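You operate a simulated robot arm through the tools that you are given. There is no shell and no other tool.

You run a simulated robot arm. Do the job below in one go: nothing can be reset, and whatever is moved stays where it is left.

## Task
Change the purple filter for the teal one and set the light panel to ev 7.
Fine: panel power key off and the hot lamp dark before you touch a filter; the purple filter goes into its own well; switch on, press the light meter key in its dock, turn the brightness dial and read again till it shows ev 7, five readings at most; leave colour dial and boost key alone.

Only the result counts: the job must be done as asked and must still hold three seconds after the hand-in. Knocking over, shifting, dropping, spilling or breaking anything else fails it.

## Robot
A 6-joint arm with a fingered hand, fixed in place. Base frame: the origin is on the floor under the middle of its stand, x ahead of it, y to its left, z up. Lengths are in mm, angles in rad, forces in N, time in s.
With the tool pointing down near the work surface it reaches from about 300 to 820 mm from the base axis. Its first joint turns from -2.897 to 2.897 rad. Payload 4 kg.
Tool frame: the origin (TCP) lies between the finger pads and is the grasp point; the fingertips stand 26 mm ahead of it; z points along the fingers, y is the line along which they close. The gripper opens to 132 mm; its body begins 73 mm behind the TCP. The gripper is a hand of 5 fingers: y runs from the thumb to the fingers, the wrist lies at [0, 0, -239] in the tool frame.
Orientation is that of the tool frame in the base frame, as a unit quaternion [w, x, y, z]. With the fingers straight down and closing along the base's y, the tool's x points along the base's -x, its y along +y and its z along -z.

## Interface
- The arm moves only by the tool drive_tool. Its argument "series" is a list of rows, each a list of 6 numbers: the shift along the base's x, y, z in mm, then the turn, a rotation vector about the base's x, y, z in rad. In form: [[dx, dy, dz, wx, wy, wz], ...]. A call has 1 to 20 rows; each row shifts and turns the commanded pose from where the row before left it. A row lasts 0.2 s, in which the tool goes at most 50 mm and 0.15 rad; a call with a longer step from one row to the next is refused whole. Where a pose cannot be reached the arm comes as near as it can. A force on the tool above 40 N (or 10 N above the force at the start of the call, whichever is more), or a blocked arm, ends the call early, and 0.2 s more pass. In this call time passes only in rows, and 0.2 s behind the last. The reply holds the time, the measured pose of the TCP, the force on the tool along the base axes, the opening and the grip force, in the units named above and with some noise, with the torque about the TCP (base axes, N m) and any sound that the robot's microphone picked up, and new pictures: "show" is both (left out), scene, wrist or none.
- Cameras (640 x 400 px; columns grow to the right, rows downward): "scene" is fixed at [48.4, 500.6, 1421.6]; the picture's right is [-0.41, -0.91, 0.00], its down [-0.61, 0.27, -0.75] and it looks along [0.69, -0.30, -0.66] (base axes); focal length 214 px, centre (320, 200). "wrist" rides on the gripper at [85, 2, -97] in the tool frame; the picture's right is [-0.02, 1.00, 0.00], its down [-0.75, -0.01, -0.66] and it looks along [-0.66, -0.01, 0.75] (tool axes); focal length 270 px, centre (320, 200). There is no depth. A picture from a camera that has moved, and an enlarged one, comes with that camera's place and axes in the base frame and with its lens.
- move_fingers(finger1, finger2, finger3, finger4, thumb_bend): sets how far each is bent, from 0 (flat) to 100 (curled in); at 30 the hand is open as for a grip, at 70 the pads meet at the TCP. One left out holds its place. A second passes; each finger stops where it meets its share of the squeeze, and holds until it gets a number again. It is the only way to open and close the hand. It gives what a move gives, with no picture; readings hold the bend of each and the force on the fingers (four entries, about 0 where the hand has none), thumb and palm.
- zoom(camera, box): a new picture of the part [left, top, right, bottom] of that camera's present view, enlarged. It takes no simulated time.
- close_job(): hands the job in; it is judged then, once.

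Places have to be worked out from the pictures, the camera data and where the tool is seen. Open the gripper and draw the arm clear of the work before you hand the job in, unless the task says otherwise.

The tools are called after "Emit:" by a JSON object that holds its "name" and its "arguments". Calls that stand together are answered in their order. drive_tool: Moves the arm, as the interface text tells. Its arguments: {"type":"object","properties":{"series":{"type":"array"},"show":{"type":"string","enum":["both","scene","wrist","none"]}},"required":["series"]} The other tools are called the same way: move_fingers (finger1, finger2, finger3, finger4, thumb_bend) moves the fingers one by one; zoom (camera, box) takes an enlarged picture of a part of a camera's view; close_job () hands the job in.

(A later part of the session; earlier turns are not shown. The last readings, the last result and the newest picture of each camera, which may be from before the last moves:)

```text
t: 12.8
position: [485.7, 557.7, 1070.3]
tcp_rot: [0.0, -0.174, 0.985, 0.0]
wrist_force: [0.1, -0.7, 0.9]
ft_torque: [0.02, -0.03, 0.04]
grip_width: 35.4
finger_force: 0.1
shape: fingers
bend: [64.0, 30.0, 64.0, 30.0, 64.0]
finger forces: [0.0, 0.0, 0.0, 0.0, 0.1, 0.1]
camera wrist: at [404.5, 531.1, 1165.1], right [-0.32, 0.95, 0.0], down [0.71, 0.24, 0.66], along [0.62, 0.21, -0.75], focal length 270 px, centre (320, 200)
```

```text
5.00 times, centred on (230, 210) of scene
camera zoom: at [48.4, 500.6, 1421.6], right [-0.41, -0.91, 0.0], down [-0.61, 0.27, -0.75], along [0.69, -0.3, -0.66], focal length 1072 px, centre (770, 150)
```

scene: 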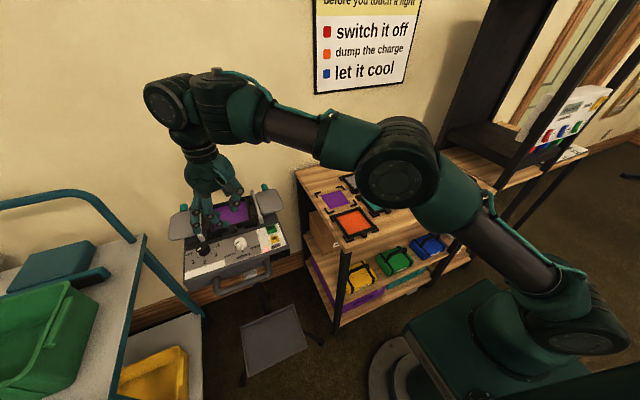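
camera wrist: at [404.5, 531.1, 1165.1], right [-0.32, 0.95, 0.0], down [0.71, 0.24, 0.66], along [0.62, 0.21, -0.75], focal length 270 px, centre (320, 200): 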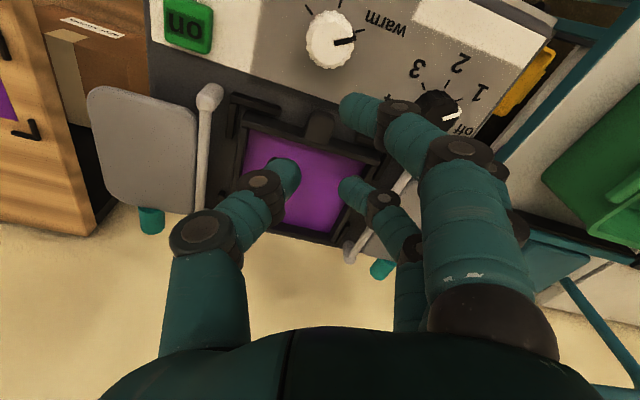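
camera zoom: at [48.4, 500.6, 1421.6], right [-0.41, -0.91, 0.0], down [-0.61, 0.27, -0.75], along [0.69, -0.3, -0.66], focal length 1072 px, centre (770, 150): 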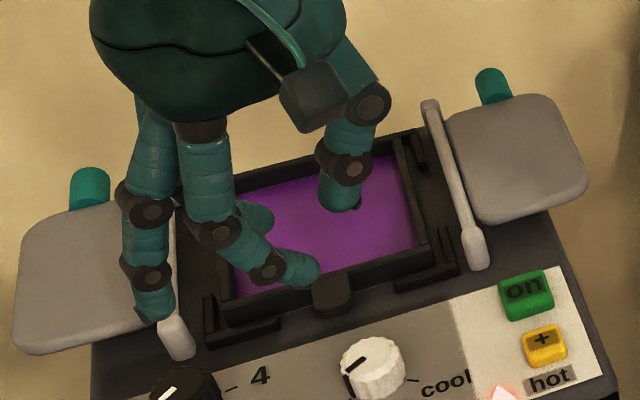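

Tip midpoint is at about (491, 560.6); the image check agrees with the tab line. I curl fingers 1, 2, 4, open the pinch slightly, and wait for the hot lamp, rechecking it.

Emit:
{"name": "move_fingers", "arguments": {"finger1": 100, "finger2": 100, "finger3": 62, "finger4": 100, "thumb_bend": 62}}

Emit:
{"name": "drive_tool", "arguments": {"series": [[-2.5, -0.5, 0, 0, 0, 0], [0, 0, 0, 0, 0, 0], [0, 0, 0, 0, 0, 0], [0, 0, 0, 0, 0, 0], [0, 0, 0, 0, 0, 0], [0, 0, 0, 0, 0, 0], [0, 0, 0, 0, 0, 0], [0, 0, 0, 0, 0, 0], [0, 0, 0, 0, 0, 0], [0, 0, 0, 0, 0, 0], [0, 0, 0, 0, 0, 0], [0, 0, 0, 0, 0, 0], [0, 0, 0, 0, 0, 0], [0, 0, 0, 0, 0, 0], [0, 0, 0, 0, 0, 0], [0, 0, 0, 0, 0, 0], [0, 0, 0, 0, 0, 0], [0, 0, 0, 0, 0, 0], [0, 0, 0, 0, 0, 0], [0, 0, 0, 0, 0, 0]], "show": "both"}}

Emit:
{"name": "zoom", "arguments": {"camera": "scene", "box": [190, 190, 300, 270]}}

```text
t: 13.8
position: [485.0, 558.7, 1069.1]
tcp_rot: [0.0, -0.175, 0.985, 0.001]
wrist_force: [0.0, -0.3, -0.5]
ft_torque: [-0.01, -0.02, 0.0]
grip_width: 46.8
finger_force: 0.1
shape: fingers
bend: [100.0, 100.0, 62.0, 100.0, 62.0]
finger forces: [0.0, 0.0, 0.0, 0.0, 0.1, 0.1]
```

```text
t: 18.0
position: [482.0, 558.6, 1069.0]
tcp_rot: [0.0, -0.173, 0.985, 0.001]
wrist_force: [-0.8, 0.2, 0.5]
ft_torque: [0.02, -0.01, 0.0]
grip_width: 46.8
finger_force: 0.0
shape: fingers
bend: [100.0, 100.0, 62.0, 100.0, 62.0]
finger forces: [0.1, 0.0, 0.0, 0.0, 0.0, 0.1]
camera wrist: at [402.0, 530.6, 1165.2], right [-0.32, 0.95, 0.0], down [0.71, 0.24, 0.66], along [0.62, 0.21, -0.75], focal length 270 px, centre (320, 200)
```

scene: 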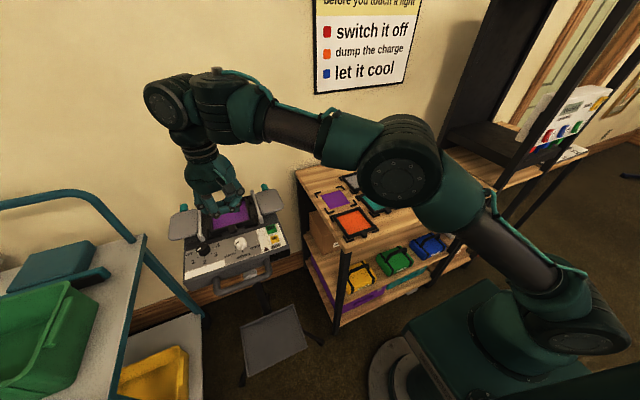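
wrist: 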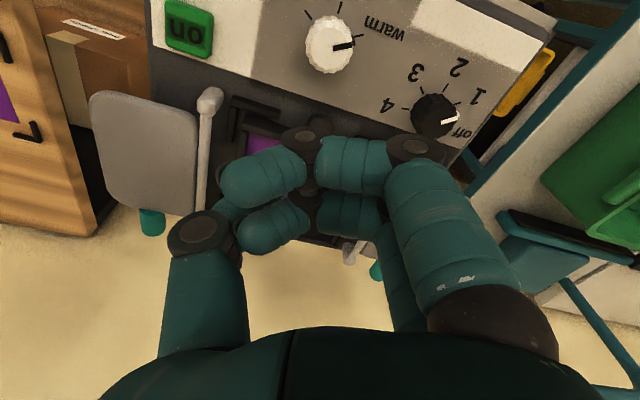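

```text
5.00 times, centred on (245, 230) of scene
camera zoom: at [48.4, 500.6, 1421.6], right [-0.41, -0.91, 0.0], down [-0.61, 0.27, -0.75], along [0.69, -0.3, -0.66], focal length 1072 px, centre (695, 50)
```

zoom: 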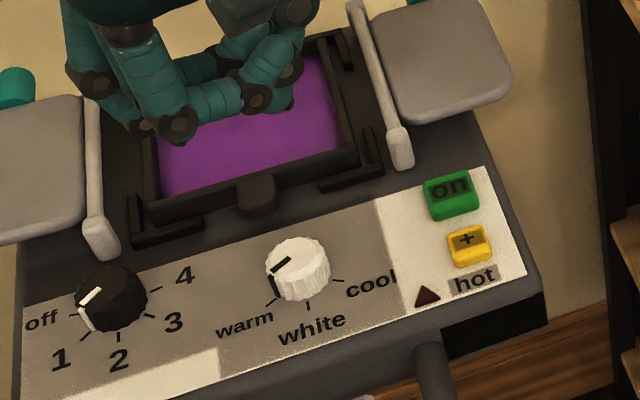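

The hot lamp is now dark and the key is unlit, so the filter may be touched. I descend to just above the tab.

Emit:
{"name": "drive_tool", "arguments": {"series": [[0, -0.8, -15, 0, 0, 0], [0, 0, -15, 0, 0, 0], [0, 0, -14, 0, 0, 0], [0, 0, -10, 0, 0, 0]], "show": "both"}}

Emit:
{"name": "zoom", "arguments": {"camera": "scene", "box": [200, 195, 250, 230]}}

Emit:
{"name": "zoom", "arguments": {"camera": "wrist", "box": [200, 80, 460, 240]}}

```text
t: 19.0
position: [482.0, 557.5, 1016.1]
tcp_rot: [0.0, -0.173, 0.985, 0.0]
wrist_force: [0.2, 0.6, 0.5]
ft_torque: [-0.04, 0.01, -0.05]
grip_width: 46.8
finger_force: 0.0
shape: fingers
bend: [100.0, 100.0, 62.0, 100.0, 62.0]
finger forces: [0.0, 0.1, 0.1, 0.0, 0.0, 0.0]
camera wrist: at [402.0, 529.2, 1111.0], right [-0.32, 0.95, 0.0], down [0.71, 0.24, 0.66], along [0.62, 0.21, -0.75], focal length 270 px, centre (320, 200)
```

scene: 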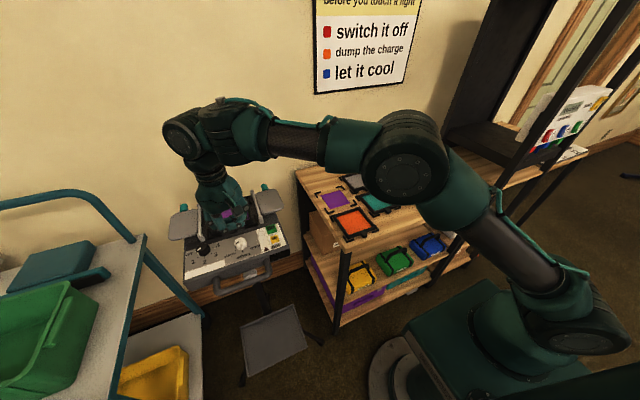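
wrist: 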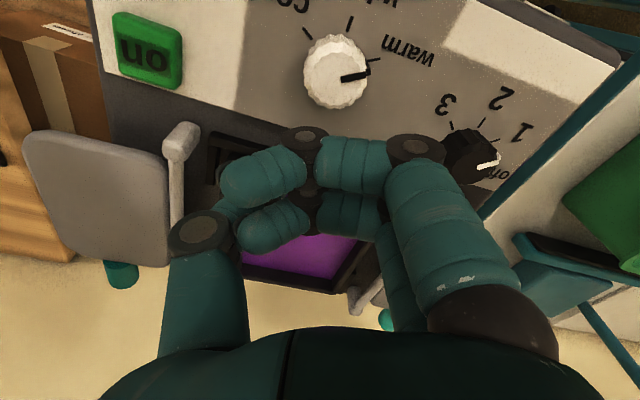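

```text
11.43 times, centred on (225, 212) of scene
camera zoom: at [48.4, 500.6, 1421.6], right [-0.41, -0.91, 0.0], down [-0.61, 0.27, -0.75], along [0.69, -0.3, -0.66], focal length 2451 px, centre (1406, 57)
```

zoom: 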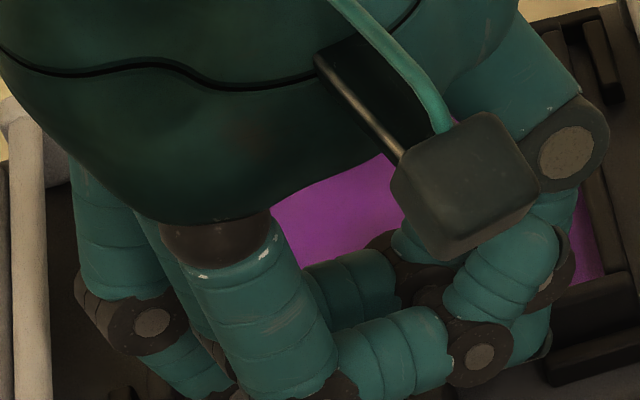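

```text
2.46 times, centred on (330, 160) of wrist
camera zoom: at [402.0, 529.2, 1111.0], right [-0.32, 0.95, 0.0], down [0.71, 0.24, 0.66], along [0.62, 0.21, -0.75], focal length 665 px, centre (295, 298)
```

zoom: 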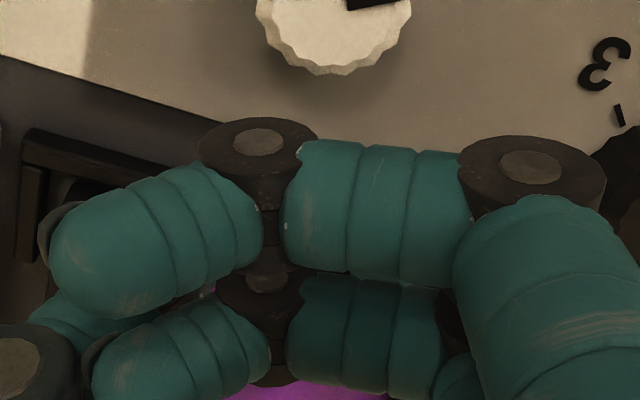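

The curled fingers hide the tips, so I continue by feel: small downward steps while watching the forces.

Emit:
{"name": "drive_tool", "arguments": {"series": [[0, 0, -4, 0, 0, 0], [0, 0, -3, 0, 0, 0], [0, 0, -3, 0, 0, 0]], "show": "none"}}

```text
t: 19.8
position: [482.3, 557.4, 1005.6]
tcp_rot: [0.001, -0.174, 0.985, 0.0]
wrist_force: [-0.8, 0.0, 1.2]
ft_torque: [-0.01, 0.0, -0.01]
grip_width: 46.7
finger_force: 0.9
shape: fingers
bend: [100.0, 100.0, 62.0, 100.0, 62.0]
finger forces: [0.0, 0.0, 0.0, 0.0, 1.9, 0.0]
```

The thumb feels about 2 N at TCP z 1005.6, which matches the bracket arm top beside the tab. I lift 2 mm, close both digits slightly, and probe down again.

Emit:
{"name": "drive_tool", "arguments": {"series": [[0, 0, 2.5, 0, 0, 0]], "show": "none"}}

Emit:
{"name": "move_fingers", "arguments": {"finger3": 63.5, "thumb_bend": 64}}

Emit:
{"name": "drive_tool", "arguments": {"series": [[0, 0, -2.5, 0, 0, 0], [0, 0, -2, 0, 0, 0]], "show": "none"}}

```text
t: 20.2
position: [482.6, 558.2, 1007.4]
tcp_rot: [0.0, -0.173, 0.985, -0.001]
wrist_force: [-0.3, -0.5, -1.0]
ft_torque: [0.0, 0.0, 0.0]
grip_width: 46.9
finger_force: 0.5
shape: fingers
bend: [100.0, 100.0, 62.0, 100.0, 62.0]
finger forces: [0.0, 0.1, 0.1, 0.0, 0.1, 0.1]
```

```text
t: 21.2
position: [482.4, 556.7, 1007.4]
tcp_rot: [0.0, -0.173, 0.985, 0.0]
wrist_force: [0.4, -0.1, 0.2]
ft_torque: [0.04, -0.01, 0.03]
grip_width: 46.1
finger_force: 0.0
shape: fingers
bend: [100.0, 100.0, 63.0, 100.0, 64.0]
finger forces: [0.0, 0.0, 0.0, 0.0, 0.0, 0.1]
```

```text
t: 21.8
position: [481.7, 557.9, 1002.9]
tcp_rot: [0.001, -0.174, 0.985, 0.0]
wrist_force: [0.8, -0.5, -0.1]
ft_torque: [-0.02, -0.01, 0.04]
grip_width: 46.2
finger_force: 0.1
shape: fingers
bend: [100.0, 100.0, 63.0, 100.0, 64.0]
finger forces: [0.0, 0.0, 0.0, 0.0, 0.0, 0.0]
```

With the thumb at 64 it now passes the bracket freely (no force at z 1002.9). I go down another 4 mm.

Emit:
{"name": "drive_tool", "arguments": {"series": [[0, 0, -2, 0, 0, 0], [0, 0, -2, 0, 0, 0]], "show": "none"}}

```text
t: 22.4
position: [482.2, 556.9, 1001.2]
tcp_rot: [0.0, -0.173, 0.985, 0.0]
wrist_force: [-0.8, 0.4, 9.0]
ft_torque: [-0.11, -0.04, 0.01]
grip_width: 45.6
finger_force: 4.2
shape: fingers
bend: [100.0, 100.0, 63.0, 100.0, 64.0]
finger forces: [0.0, 0.0, 2.2, 0.0, 7.0, 0.0]
```

Both digits now touch the surface beneath (9 N total) at z ≈1001. I back off 2 mm and close the pinch on the tab.

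Emit:
{"name": "drive_tool", "arguments": {"series": [[0, 0, 2, 0, 0, 0], [0, 0, 1, 0, 0, 0]], "show": "none"}}

Emit:
{"name": "move_fingers", "arguments": {"finger3": 74, "thumb_bend": 74}}

Emit:
{"name": "zoom", "arguments": {"camera": "scene", "box": [195, 185, 285, 245]}}

Emit:
{"name": "zoom", "arguments": {"camera": "wrist", "box": [100, 40, 460, 300]}}

```text
t: 23.0
position: [483.2, 556.3, 1001.9]
tcp_rot: [0.0, -0.174, 0.985, 0.001]
wrist_force: [0.2, -0.3, -0.2]
ft_torque: [-0.01, -0.02, -0.03]
grip_width: 45.6
finger_force: 0.0
shape: fingers
bend: [100.0, 100.0, 63.0, 100.0, 64.0]
finger forces: [0.1, 0.0, 0.0, 0.1, 0.1, 0.0]
```

```text
t: 24.0
position: [483.4, 558.3, 1003.0]
tcp_rot: [0.0, -0.174, 0.985, 0.0]
wrist_force: [-0.5, 0.0, 0.3]
ft_torque: [0.02, 0.04, 0.04]
grip_width: 44.5
finger_force: 8.5
shape: fingers
bend: [100.0, 100.0, 67.0, 100.0, 69.0]
finger forces: [0.0, 0.0, 8.8, 0.0, 8.6, 0.1]
```

```text
6.67 times, centred on (240, 215) of scene
camera zoom: at [48.4, 500.6, 1421.6], right [-0.41, -0.91, 0.0], down [-0.61, 0.27, -0.75], along [0.69, -0.3, -0.66], focal length 1430 px, centre (853, 100)
```

zoom: 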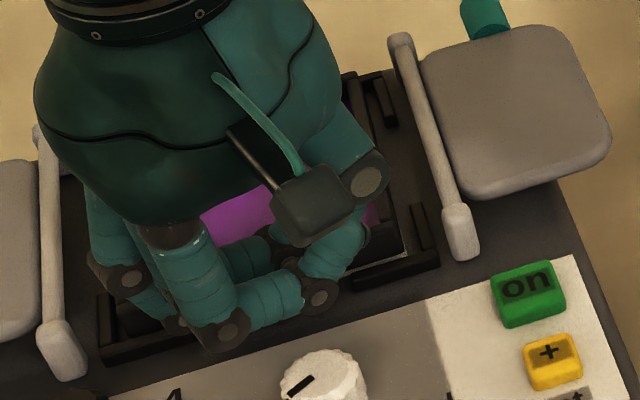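

```text
1.54 times, centred on (280, 170) of wrist
camera zoom: at [402.4, 530.1, 1098.1], right [-0.32, 0.95, 0.0], down [0.71, 0.24, 0.66], along [0.62, 0.21, -0.75], focal length 416 px, centre (382, 246)
```

zoom: 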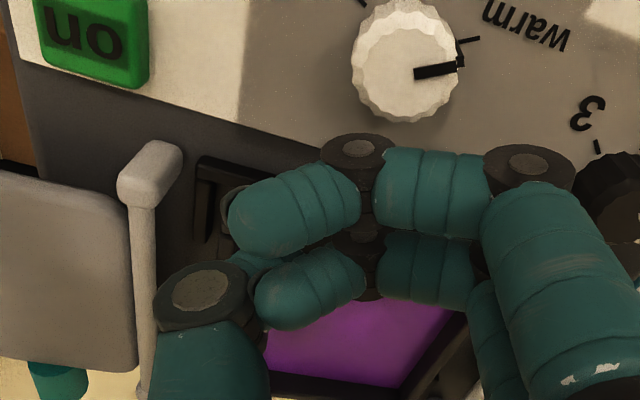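

Finger 3 and thumb each hold about 8.7 N on the tab. I lift gently 8 mm and check whether the filter rises with the hand.

Emit:
{"name": "drive_tool", "arguments": {"series": [[0, 0, 3, 0, 0, 0], [0, 0, 5, 0, 0, 0]], "show": "both"}}

Emit:
{"name": "zoom", "arguments": {"camera": "scene", "box": [195, 185, 285, 245]}}

Emit:
{"name": "zoom", "arguments": {"camera": "wrist", "box": [160, 100, 460, 300]}}

```text
t: 24.6
position: [482.3, 556.8, 1010.5]
tcp_rot: [0.0, -0.174, 0.985, 0.0]
wrist_force: [-0.1, -0.4, -0.6]
ft_torque: [0.0, -0.02, -0.02]
grip_width: 44.3
finger_force: 9.1
shape: fingers
bend: [100.0, 100.0, 67.0, 100.0, 69.0]
finger forces: [0.1, 0.0, 8.9, 0.1, 8.8, 0.1]
camera wrist: at [402.1, 529.9, 1106.3], right [-0.32, 0.95, 0.0], down [0.71, 0.24, 0.66], along [0.62, 0.21, -0.75], focal length 270 px, centre (320, 200)
```

scene: 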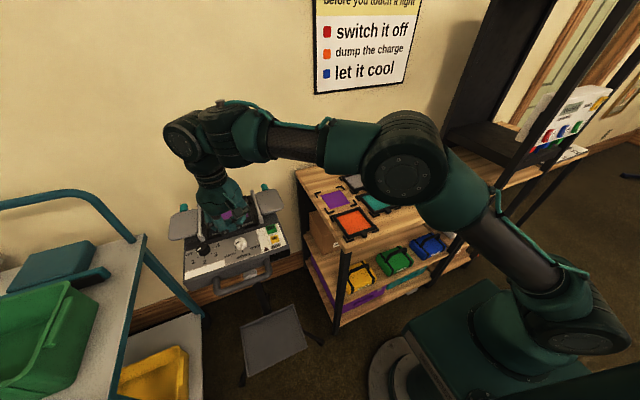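
wrist: 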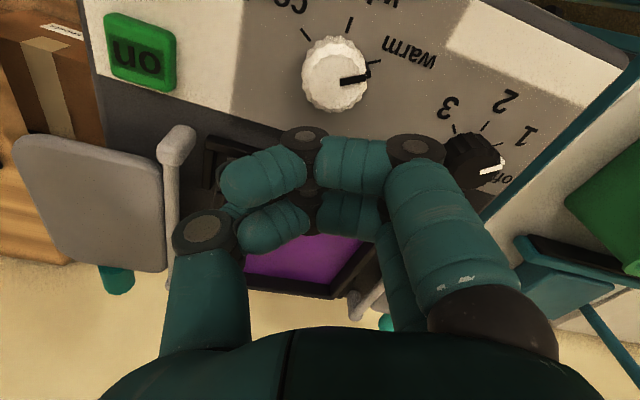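

```text
6.67 times, centred on (240, 215) of scene
camera zoom: at [48.4, 500.6, 1421.6], right [-0.41, -0.91, 0.0], down [-0.61, 0.27, -0.75], along [0.69, -0.3, -0.66], focal length 1430 px, centre (853, 100)
```

zoom: 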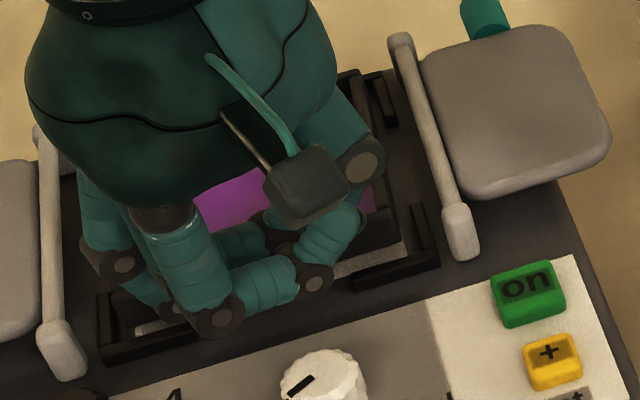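

```text
2.00 times, centred on (310, 200) of wrist
camera zoom: at [402.1, 529.9, 1106.3], right [-0.32, 0.95, 0.0], down [0.71, 0.24, 0.66], along [0.62, 0.21, -0.75], focal length 541 px, centre (340, 200)
```

zoom: 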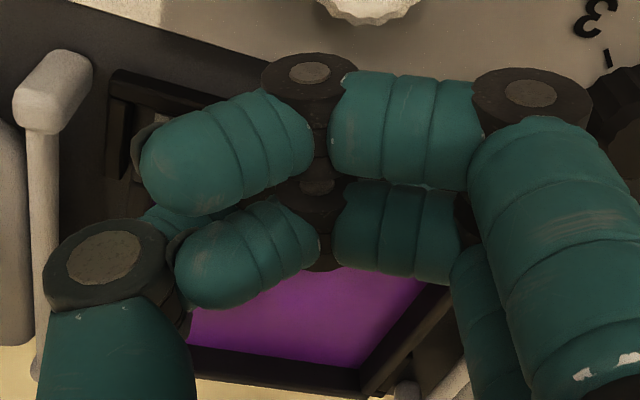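

The front of the frame is rising with the hand (white diffuser visible beneath). I lift further in steps to see whether the filter stays level.

Emit:
{"name": "drive_tool", "arguments": {"series": [[0, 0, 8, 0, 0, 0], [0, 0, 10, 0, 0, 0], [0, 0, 12, 0, 0, 0]], "show": "both"}}

Emit:
{"name": "zoom", "arguments": {"camera": "scene", "box": [185, 165, 295, 245]}}

Emit:
{"name": "zoom", "arguments": {"camera": "wrist", "box": [140, 100, 460, 320]}}

```text
t: 25.4
position: [482.8, 558.3, 1040.6]
tcp_rot: [0.0, -0.174, 0.985, 0.0]
wrist_force: [-0.4, 0.2, -0.4]
ft_torque: [0.0, 0.09, 0.0]
grip_width: 44.4
finger_force: 8.8
shape: fingers
bend: [100.0, 100.0, 67.0, 100.0, 69.0]
finger forces: [0.1, 0.0, 9.0, 0.1, 8.8, 0.0]
camera wrist: at [402.6, 529.9, 1136.2], right [-0.32, 0.95, 0.0], down [0.71, 0.24, 0.66], along [0.62, 0.21, -0.75], focal length 270 px, centre (320, 200)
```

scene: 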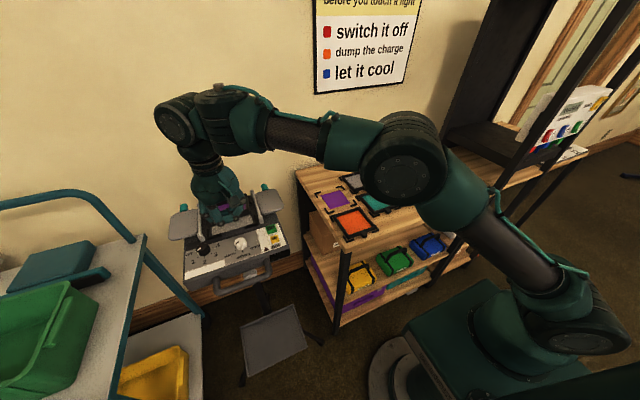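
wrist: 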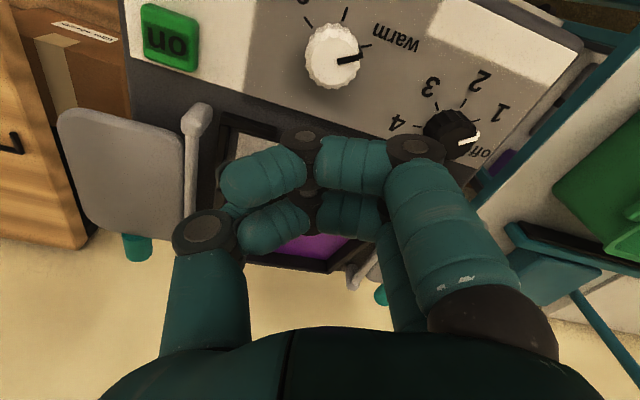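

```text
5.00 times, centred on (240, 205) of scene
camera zoom: at [48.4, 500.6, 1421.6], right [-0.41, -0.91, 0.0], down [-0.61, 0.27, -0.75], along [0.69, -0.3, -0.66], focal length 1072 px, centre (720, 175)
```

zoom: 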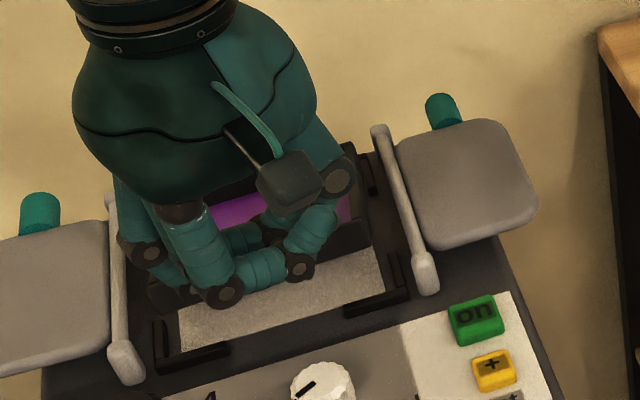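

```text
1.82 times, centred on (300, 210) of wrist
camera zoom: at [402.6, 529.9, 1136.2], right [-0.32, 0.95, 0.0], down [0.71, 0.24, 0.66], along [0.62, 0.21, -0.75], focal length 491 px, centre (356, 182)
```

zoom: 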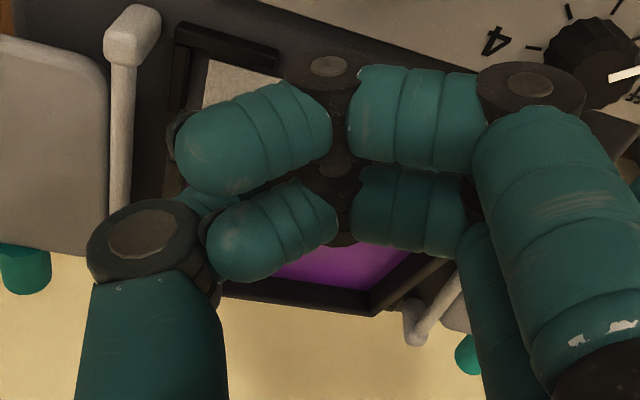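

The front is up about 38 mm but the rear seems to lag, so it may be pivoting in the pinch. I keep lifting slowly and check again.

Emit:
{"name": "drive_tool", "arguments": {"series": [[0, 0, 10, 0, 0, 0], [0, 0, 10, 0, 0, 0], [0, 0, 10, 0, 0, 0], [0, 0, 10, 0, 0, 0]], "show": "both"}}

Emit:
{"name": "zoom", "arguments": {"camera": "scene", "box": [185, 155, 295, 245]}}

Emit:
{"name": "zoom", "arguments": {"camera": "wrist", "box": [140, 100, 460, 320]}}

```text
t: 26.4
position: [481.3, 556.7, 1081.7]
tcp_rot: [0.0, -0.173, 0.985, 0.0]
wrist_force: [0.8, -0.1, -0.2]
ft_torque: [0.02, 0.04, 0.02]
grip_width: 44.2
finger_force: 9.2
shape: fingers
bend: [100.0, 100.0, 67.0, 100.0, 69.0]
finger forces: [0.0, 0.1, 8.9, 0.0, 8.9, 0.0]
camera wrist: at [402.2, 529.5, 1176.6], right [-0.32, 0.95, 0.0], down [0.71, 0.24, 0.66], along [0.62, 0.21, -0.75], focal length 270 px, centre (320, 200)
```

scene: 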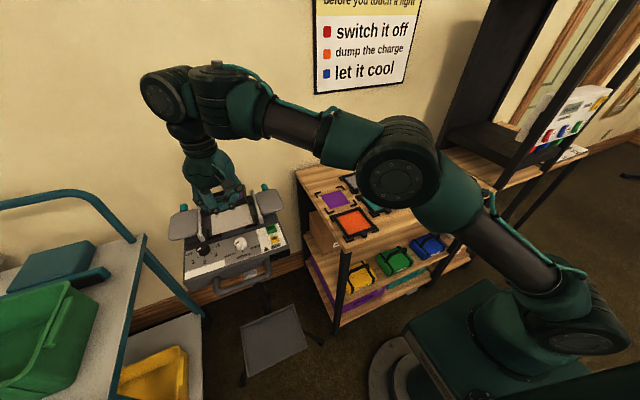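
wrist: 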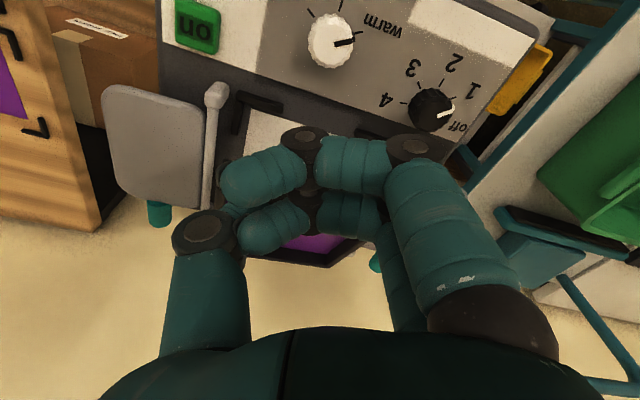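

```text
4.44 times, centred on (240, 200) of scene
camera zoom: at [48.4, 500.6, 1421.6], right [-0.41, -0.91, 0.0], down [-0.61, 0.27, -0.75], along [0.69, -0.3, -0.66], focal length 953 px, centre (676, 200)
```

zoom: 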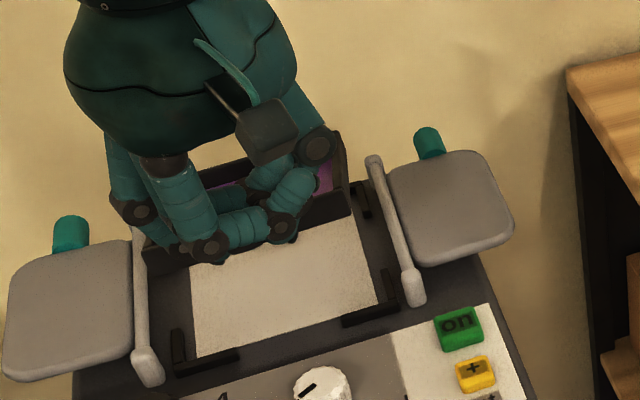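

```text
1.82 times, centred on (300, 210) of wrist
camera zoom: at [402.2, 529.5, 1176.6], right [-0.32, 0.95, 0.0], down [0.71, 0.24, 0.66], along [0.62, 0.21, -0.75], focal length 491 px, centre (356, 182)
```

zoom: 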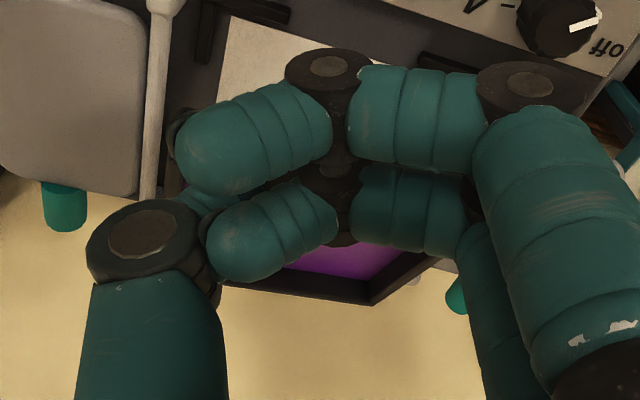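

The filter is held, drooping roughly 18° at the rear but now staying put. I lift clear of the rails and start carrying it smoothly toward the purple well.

Emit:
{"name": "drive_tool", "arguments": {"series": [[0, 0, 12, 0, 0, 0], [0, 0, 14, 0, 0, 0], [0, 0, 14, 0, 0, 0], [0, -5, 12, 0, 0, 0], [0, -12, 5, 0, 0, 0], [0, -18, 0, 0, 0, 0], [1, -22, 0, 0, 0, 0], [1, -24, 0, 0, 0, 0], [2, -24, 0, 0, 0, 0], [2, -24, 0, 0, 0, 0], [2, -24, 0, 0, 0, 0], [2, -24, 0, 0, 0, 0], [2, -20, 0, 0, 0, 0], [2, -12, 0, 0, 0, 0], [2, -6, 0, 0, 0, 0]], "show": "both"}}

Emit:
{"name": "zoom", "arguments": {"camera": "scene", "box": [220, 110, 400, 240]}}

Emit:
{"name": "zoom", "arguments": {"camera": "wrist", "box": [140, 100, 460, 320]}}

```text
t: 29.6
position: [498.9, 342.1, 1137.4]
tcp_rot: [0.0, -0.174, 0.985, 0.001]
wrist_force: [-0.6, -0.5, -0.6]
ft_torque: [0.01, 0.05, -0.01]
grip_width: 44.3
finger_force: 8.9
shape: fingers
bend: [100.0, 100.0, 67.0, 100.0, 69.0]
finger forces: [0.0, 0.1, 8.8, 0.0, 8.8, 0.0]
camera wrist: at [418.4, 315.0, 1233.2], right [-0.32, 0.95, 0.0], down [0.71, 0.24, 0.66], along [0.62, 0.21, -0.75], focal length 270 px, centre (320, 200)
```

scene: 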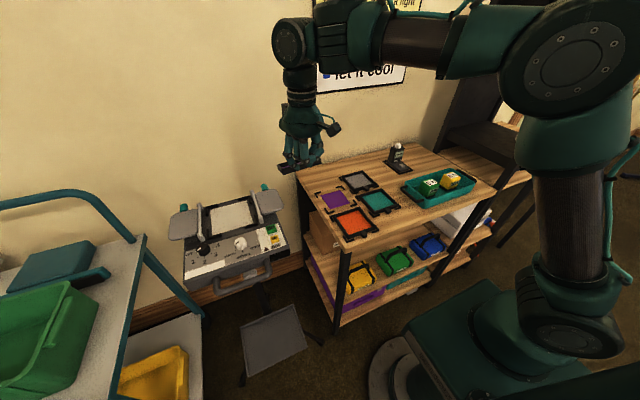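
wrist: 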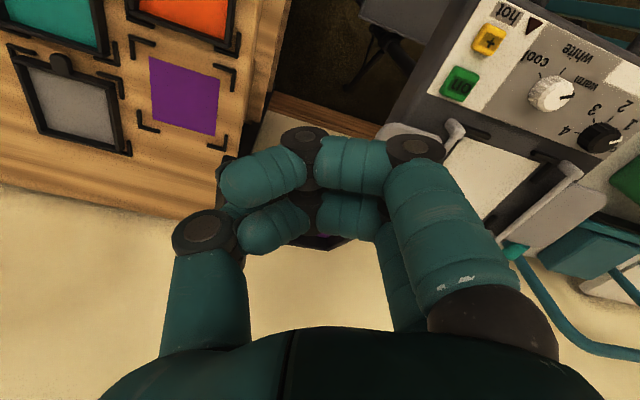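

```text
3.08 times, centred on (310, 175) of scene
camera zoom: at [48.4, 500.6, 1421.6], right [-0.41, -0.91, 0.0], down [-0.61, 0.27, -0.75], along [0.69, -0.3, -0.66], focal length 660 px, centre (351, 277)
```

zoom: 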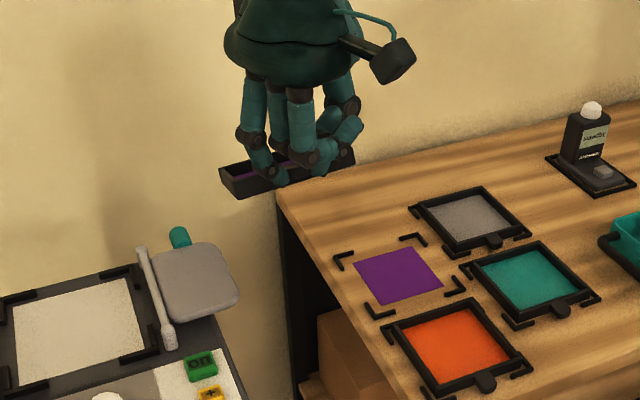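

```text
1.82 times, centred on (300, 210) of wrist
camera zoom: at [418.4, 315.0, 1233.2], right [-0.32, 0.95, 0.0], down [0.71, 0.24, 0.66], along [0.62, 0.21, -0.75], focal length 491 px, centre (356, 182)
```

zoom: 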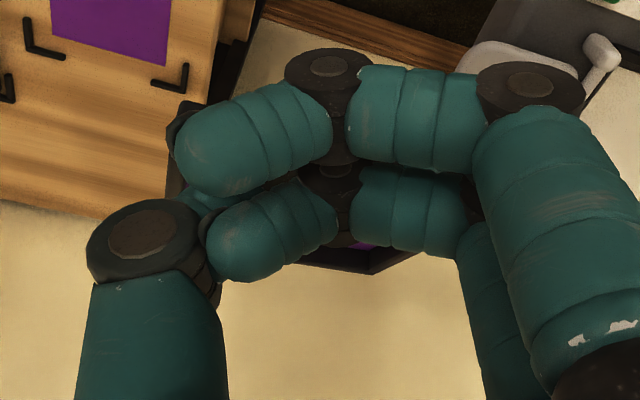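

The droop has grown to about 26° during the carry, so I should place it soon. I zoom in to judge the frame's yaw and tilt before lowering.

Emit:
{"name": "zoom", "arguments": {"camera": "scene", "box": [270, 140, 330, 180]}}

Emit:
{"name": "zoom", "arguments": {"camera": "wrist", "box": [200, 130, 400, 260]}}

Emit:
{"name": "zoom", "arguments": {"camera": "wrist", "box": [0, 0, 280, 160]}}

```text
10.00 times, centred on (300, 160) of scene
camera zoom: at [48.4, 500.6, 1421.6], right [-0.41, -0.91, 0.0], down [-0.61, 0.27, -0.75], along [0.69, -0.3, -0.66], focal length 2145 px, centre (520, 600)
```

zoom: 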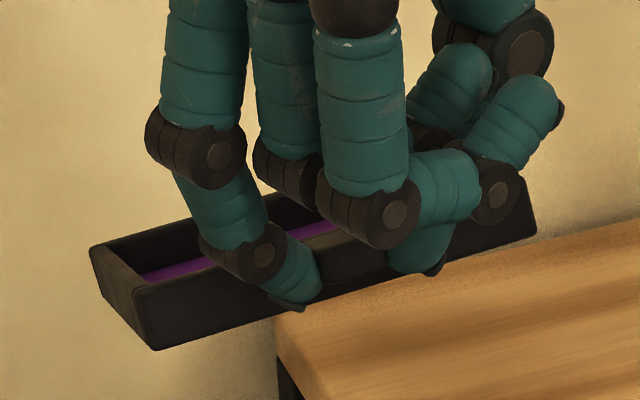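

```text
3.08 times, centred on (300, 195) of wrist
camera zoom: at [418.4, 315.0, 1233.2], right [-0.32, 0.95, 0.0], down [0.71, 0.24, 0.66], along [0.62, 0.21, -0.75], focal length 832 px, centre (382, 215)
```

zoom: 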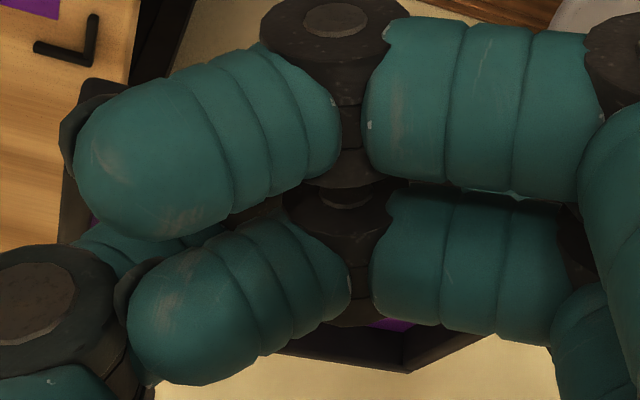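

```text
2.29 times, centred on (140, 80) of wrist
camera zoom: at [418.4, 315.0, 1233.2], right [-0.32, 0.95, 0.0], down [0.71, 0.24, 0.66], along [0.62, 0.21, -0.75], focal length 618 px, centre (731, 474)
```

zoom: 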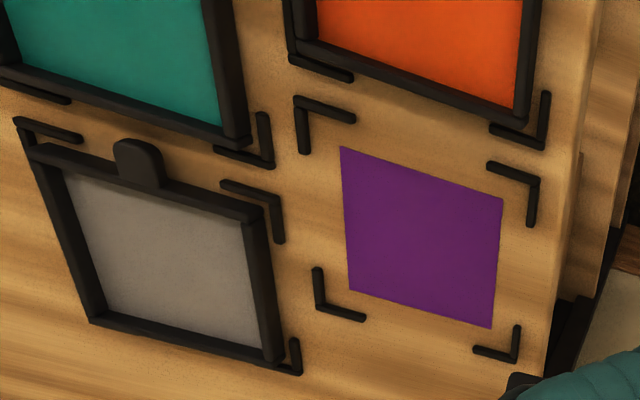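

The frame is level side-to-side within a few degrees, rear drooping ~25°, yaw about zero. I carry it on toward the well, lowering moderately, to view the well's brackets closer.

Emit:
{"name": "drive_tool", "arguments": {"series": [[2, -10, -6, 0, 0, 0], [3, -18, -10, 0, 0, 0], [3, -22, -12, 0, 0, 0], [3, -24, -12, 0, 0, 0], [3, -24, -12, 0, 0, 0], [3, -22, -12, 0, 0, 0], [3, -18, -10, 0, 0, 0], [2, -14, -8, 0, 0, 0], [1, -8, -5, 0, 0, 0]], "show": "both"}}

Emit:
{"name": "zoom", "arguments": {"camera": "wrist", "box": [140, 0, 460, 260]}}

Emit:
{"name": "zoom", "arguments": {"camera": "scene", "box": [290, 130, 410, 230]}}

```text
t: 31.6
position: [521.1, 180.1, 1050.2]
tcp_rot: [0.0, -0.174, 0.985, 0.0]
wrist_force: [-0.6, 0.2, -1.2]
ft_torque: [-0.02, 0.04, 0.01]
grip_width: 44.4
finger_force: 9.2
shape: fingers
bend: [100.0, 100.0, 67.0, 100.0, 69.0]
finger forces: [0.0, 0.0, 8.8, 0.0, 8.6, 0.0]
camera wrist: at [440.9, 154.3, 1146.0], right [-0.32, 0.95, 0.0], down [0.71, 0.24, 0.66], along [0.62, 0.21, -0.75], focal length 270 px, centre (320, 200)
```

scene: 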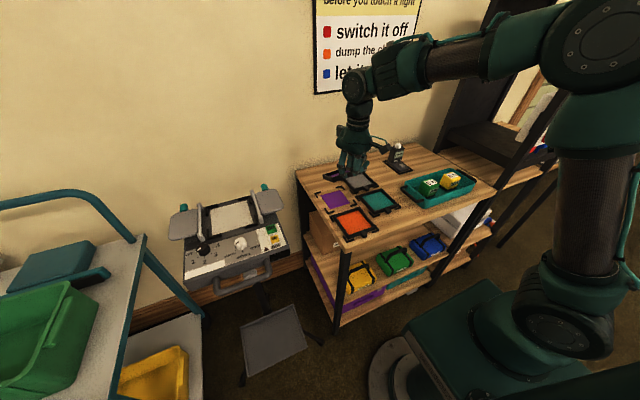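
wrist: 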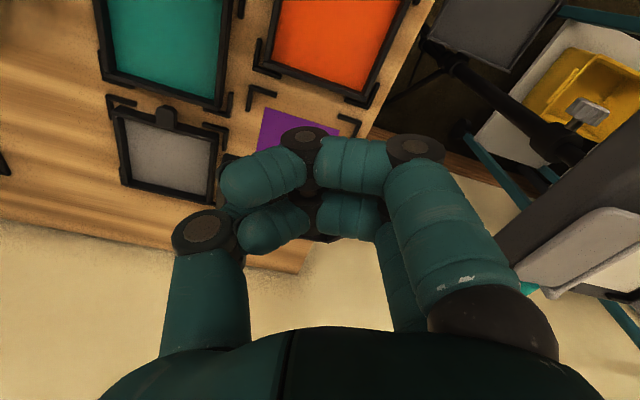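

```text
1.54 times, centred on (300, 130) of wrist
camera zoom: at [440.9, 154.3, 1146.0], right [-0.32, 0.95, 0.0], down [0.71, 0.24, 0.66], along [0.62, 0.21, -0.75], focal length 416 px, centre (351, 308)
```

zoom: 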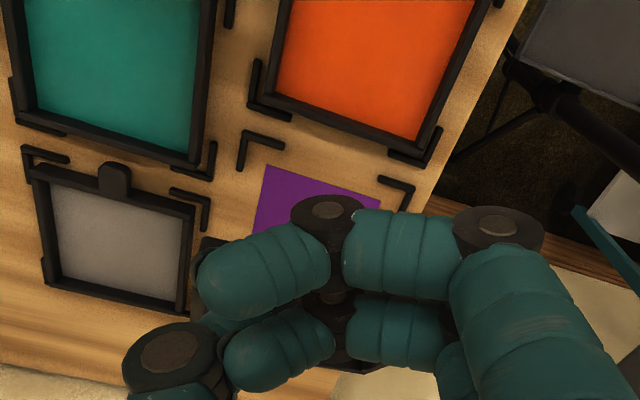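

```text
4.00 times, centred on (350, 180) of scene
camera zoom: at [48.4, 500.6, 1421.6], right [-0.41, -0.91, 0.0], down [-0.61, 0.27, -0.75], along [0.69, -0.3, -0.66], focal length 858 px, centre (200, 280)
```

zoom: 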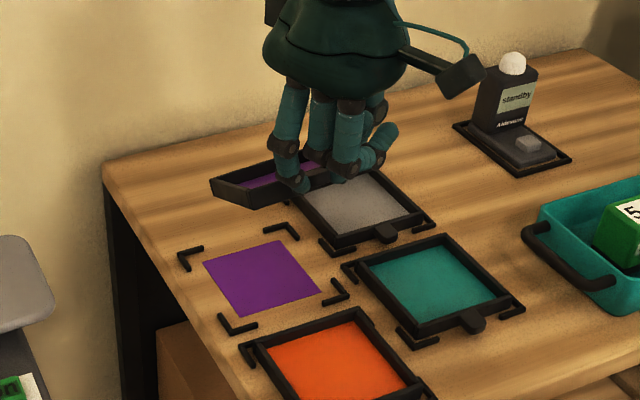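

Front brackets triangulate to x≈556.5, y≈119 and 244, z≈852, so the well centre is about (620, 181) on a table top near z 850. I zoom on the held filter again to get its current tilt.

Emit:
{"name": "zoom", "arguments": {"camera": "scene", "box": [320, 150, 390, 195]}}

Emit:
{"name": "zoom", "arguments": {"camera": "wrist", "box": [200, 130, 400, 260]}}

```text
8.89 times, centred on (355, 172) of scene
camera zoom: at [48.4, 500.6, 1421.6], right [-0.41, -0.91, 0.0], down [-0.61, 0.27, -0.75], along [0.69, -0.3, -0.66], focal length 1906 px, centre (9, 444)
```

zoom: 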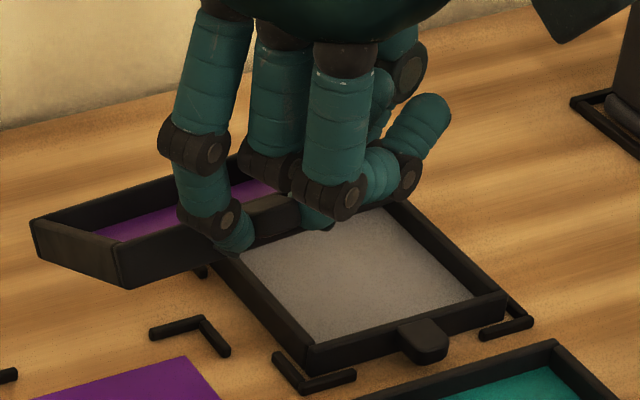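

```text
3.08 times, centred on (300, 195) of wrist
camera zoom: at [440.9, 154.3, 1146.0], right [-0.32, 0.95, 0.0], down [0.71, 0.24, 0.66], along [0.62, 0.21, -0.75], focal length 832 px, centre (382, 215)
```

zoom: 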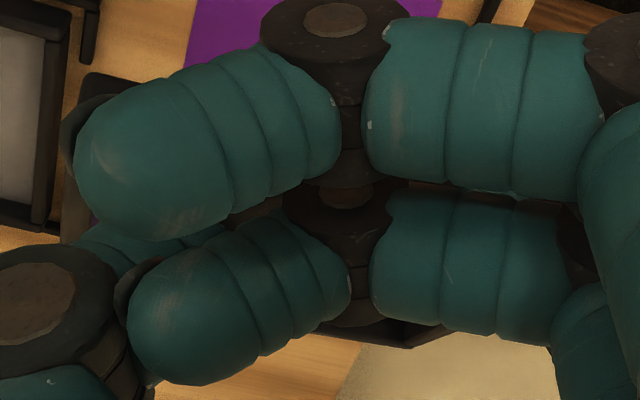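

The frame droops about 30° with a small yaw that should undo as it is laid down. I move above the well so that the rear edge will land a little short of the rear brackets, stopping ~15 mm above expected touch.

Emit:
{"name": "drive_tool", "arguments": {"series": [[5, 0, -8, 0, 0, 0], [7, -0.5, -14, 0, 0, 0], [8, -0.5, -17, 0, 0, 0], [8, -0.3, -17, 0, 0, 0], [8, -0.3, -17, 0, 0, 0], [6, 0, -14, 0, 0, 0], [2.4, 0, -8, 0, 0, 0]], "show": "both"}}

Emit:
{"name": "zoom", "arguments": {"camera": "scene", "box": [300, 150, 400, 225]}}

Emit:
{"name": "zoom", "arguments": {"camera": "wrist", "box": [140, 40, 460, 260]}}

```text
t: 33.2
position: [566.0, 180.9, 956.0]
tcp_rot: [0.002, -0.173, 0.985, 0.0]
wrist_force: [0.5, 0.1, -0.2]
ft_torque: [-0.01, 0.05, -0.01]
grip_width: 44.5
finger_force: 9.0
shape: fingers
bend: [100.0, 100.0, 67.0, 100.0, 69.0]
finger forces: [0.0, 0.0, 8.8, 0.0, 8.7, 0.1]
camera wrist: at [486.0, 153.2, 1051.2], right [-0.32, 0.95, 0.0], down [0.71, 0.24, 0.66], along [0.62, 0.21, -0.75], focal length 270 px, centre (320, 200)
```

scene: 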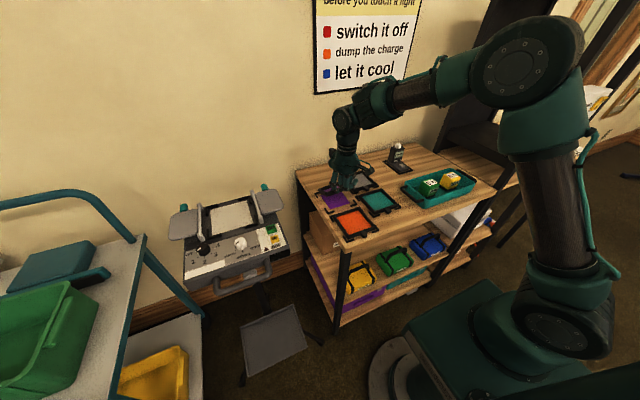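
wrist: 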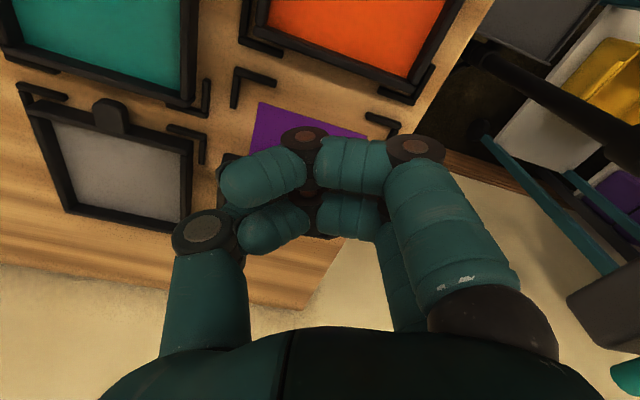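

```text
5.33 times, centred on (350, 188) of scene
camera zoom: at [48.4, 500.6, 1421.6], right [-0.41, -0.91, 0.0], down [-0.61, 0.27, -0.75], along [0.69, -0.3, -0.66], focal length 1144 px, centre (160, 267)
```

zoom: 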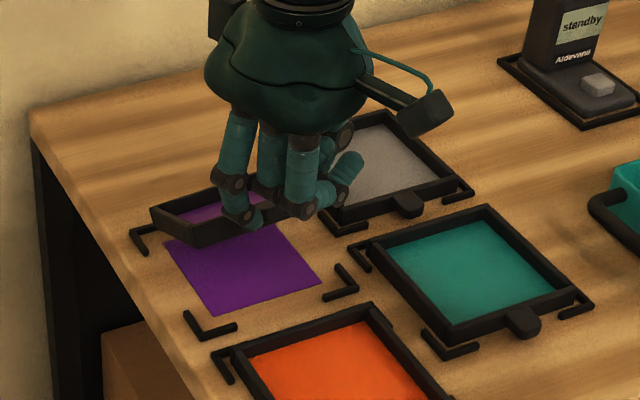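

```text
1.82 times, centred on (300, 150) of wrist
camera zoom: at [486.0, 153.2, 1051.2], right [-0.32, 0.95, 0.0], down [0.71, 0.24, 0.66], along [0.62, 0.21, -0.75], focal length 491 px, centre (356, 291)
```

zoom: 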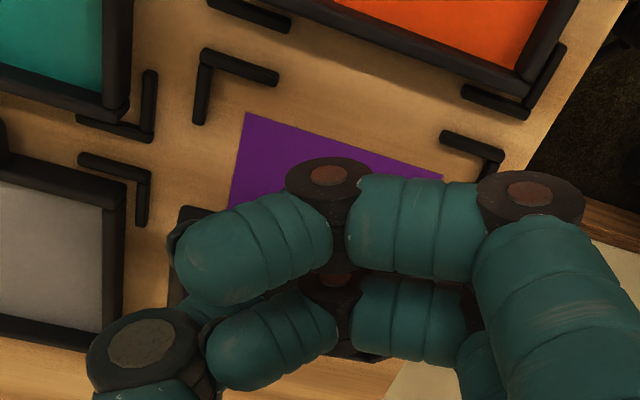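

Wrist view confirms the front brackets at x≈557, y 117–246. The held frame's rear is skewed about 10 mm toward −y, so I shift +y to bring its rear edge central, then will lay it down as a hinge about that rear edge.

Emit:
{"name": "drive_tool", "arguments": {"series": [[0.7, 3, -3, 0, 0, 0], [0.7, 3, -3, 0, 0, 0], [0.7, 2.4, -3, 0, 0, 0]], "show": "both"}}

Emit:
{"name": "zoom", "arguments": {"camera": "scene", "box": [310, 165, 380, 215]}}

Emit:
{"name": "zoom", "arguments": {"camera": "wrist", "box": [180, 130, 420, 290]}}

```text
t: 34.0
position: [566.8, 189.4, 946.7]
tcp_rot: [0.0, -0.174, 0.985, 0.0]
wrist_force: [0.0, 0.2, -0.4]
ft_torque: [0.04, 0.05, -0.01]
grip_width: 44.4
finger_force: 8.9
shape: fingers
bend: [100.0, 100.0, 67.0, 100.0, 69.0]
finger forces: [0.0, 0.1, 8.8, 0.1, 8.7, 0.0]
camera wrist: at [487.7, 161.6, 1042.2], right [-0.32, 0.95, 0.0], down [0.71, 0.24, 0.66], along [0.62, 0.21, -0.75], focal length 270 px, centre (320, 200)
```

scene: 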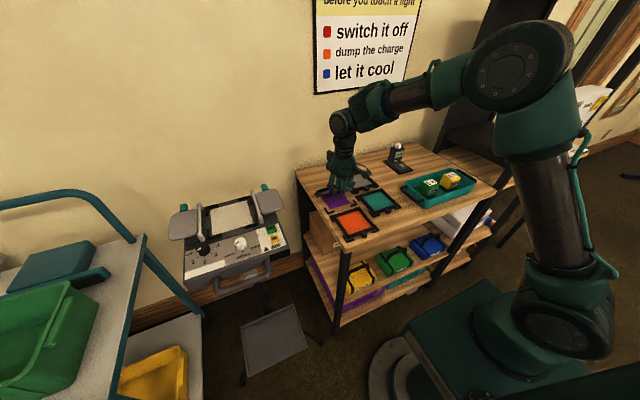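
wrist: 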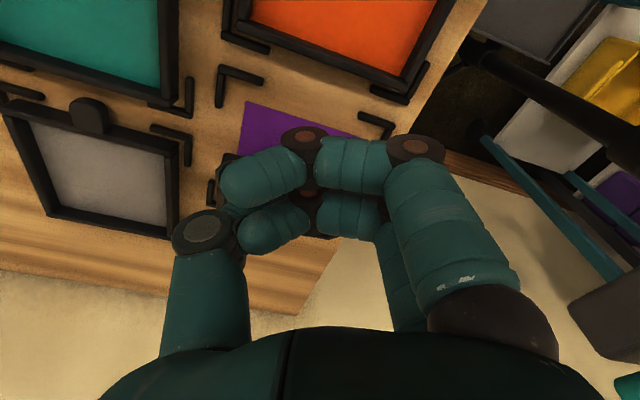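

```text
8.00 times, centred on (345, 190) of scene
camera zoom: at [48.4, 500.6, 1421.6], right [-0.41, -0.91, 0.0], down [-0.61, 0.27, -0.75], along [0.69, -0.3, -0.66], focal length 1716 px, centre (120, 280)
```

zoom: 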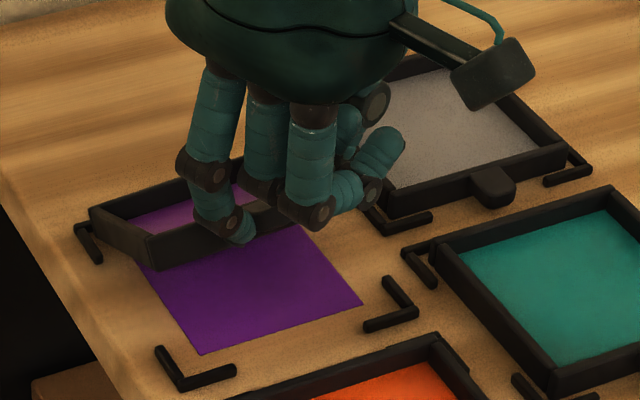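

```text
2.50 times, centred on (300, 210) of wrist
camera zoom: at [487.7, 161.6, 1042.2], right [-0.32, 0.95, 0.0], down [0.71, 0.24, 0.66], along [0.62, 0.21, -0.75], focal length 676 px, centre (370, 175)
```

zoom: 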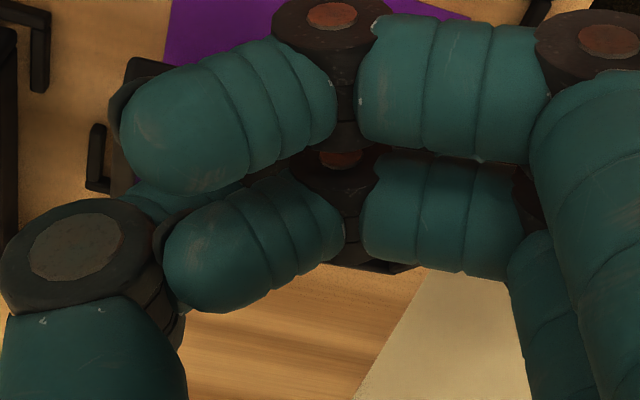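

The rear-left corner now looks too close to the left bracket, so the skew is smaller than I figured; I shift back 5 mm in −y and begin laying down in small steps.

Emit:
{"name": "drive_tool", "arguments": {"series": [[0, -2.4, -2, 0, 0, 0], [0, -2.4, -3, 0, 0, 0], [-3.2, -0.6, -5.5, 0, 0, 0], [-3.2, -0.6, -5.5, 0, 0, 0]], "show": "both"}}

Emit:
{"name": "zoom", "arguments": {"camera": "scene", "box": [310, 165, 380, 215]}}

Emit:
{"name": "zoom", "arguments": {"camera": "wrist", "box": [180, 130, 420, 290]}}

```text
t: 35.0
position: [560.9, 183.0, 929.7]
tcp_rot: [0.001, -0.174, 0.985, 0.0]
wrist_force: [0.0, -0.3, -0.2]
ft_torque: [0.01, 0.02, -0.01]
grip_width: 44.3
finger_force: 8.8
shape: fingers
bend: [100.0, 100.0, 67.0, 100.0, 69.0]
finger forces: [0.1, 0.1, 8.8, 0.1, 8.8, 0.1]
camera wrist: at [481.6, 155.6, 1026.2], right [-0.32, 0.95, 0.0], down [0.71, 0.24, 0.66], along [0.62, 0.21, -0.75], focal length 270 px, centre (320, 200)
```

scene: 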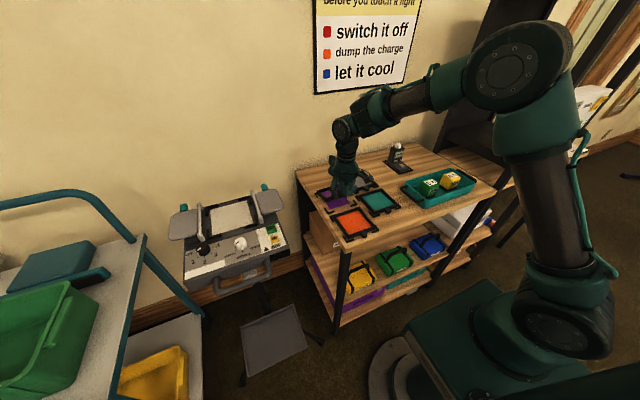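
wrist: 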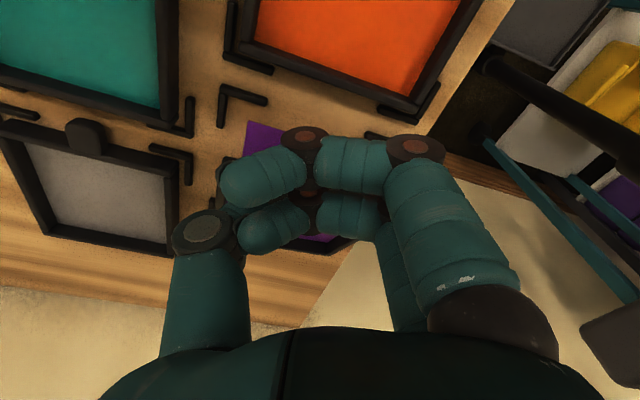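

```text
8.00 times, centred on (345, 190) of scene
camera zoom: at [48.4, 500.6, 1421.6], right [-0.41, -0.91, 0.0], down [-0.61, 0.27, -0.75], along [0.69, -0.3, -0.66], focal length 1716 px, centre (120, 280)
```

zoom: 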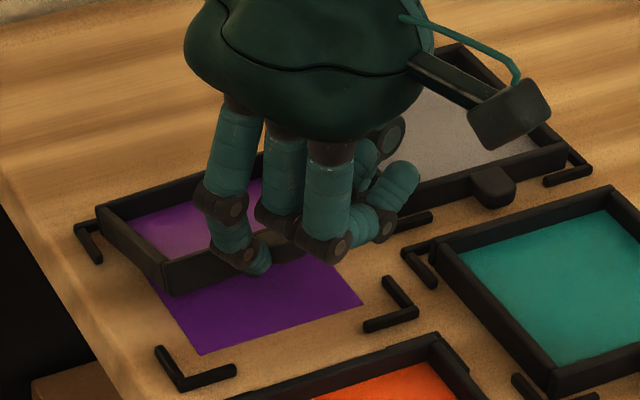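

```text
2.50 times, centred on (300, 210) of wrist
camera zoom: at [481.6, 155.6, 1026.2], right [-0.32, 0.95, 0.0], down [0.71, 0.24, 0.66], along [0.62, 0.21, -0.75], focal length 676 px, centre (370, 175)
```

zoom: 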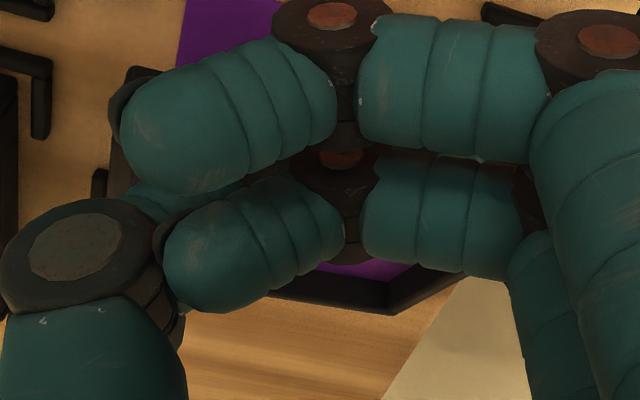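

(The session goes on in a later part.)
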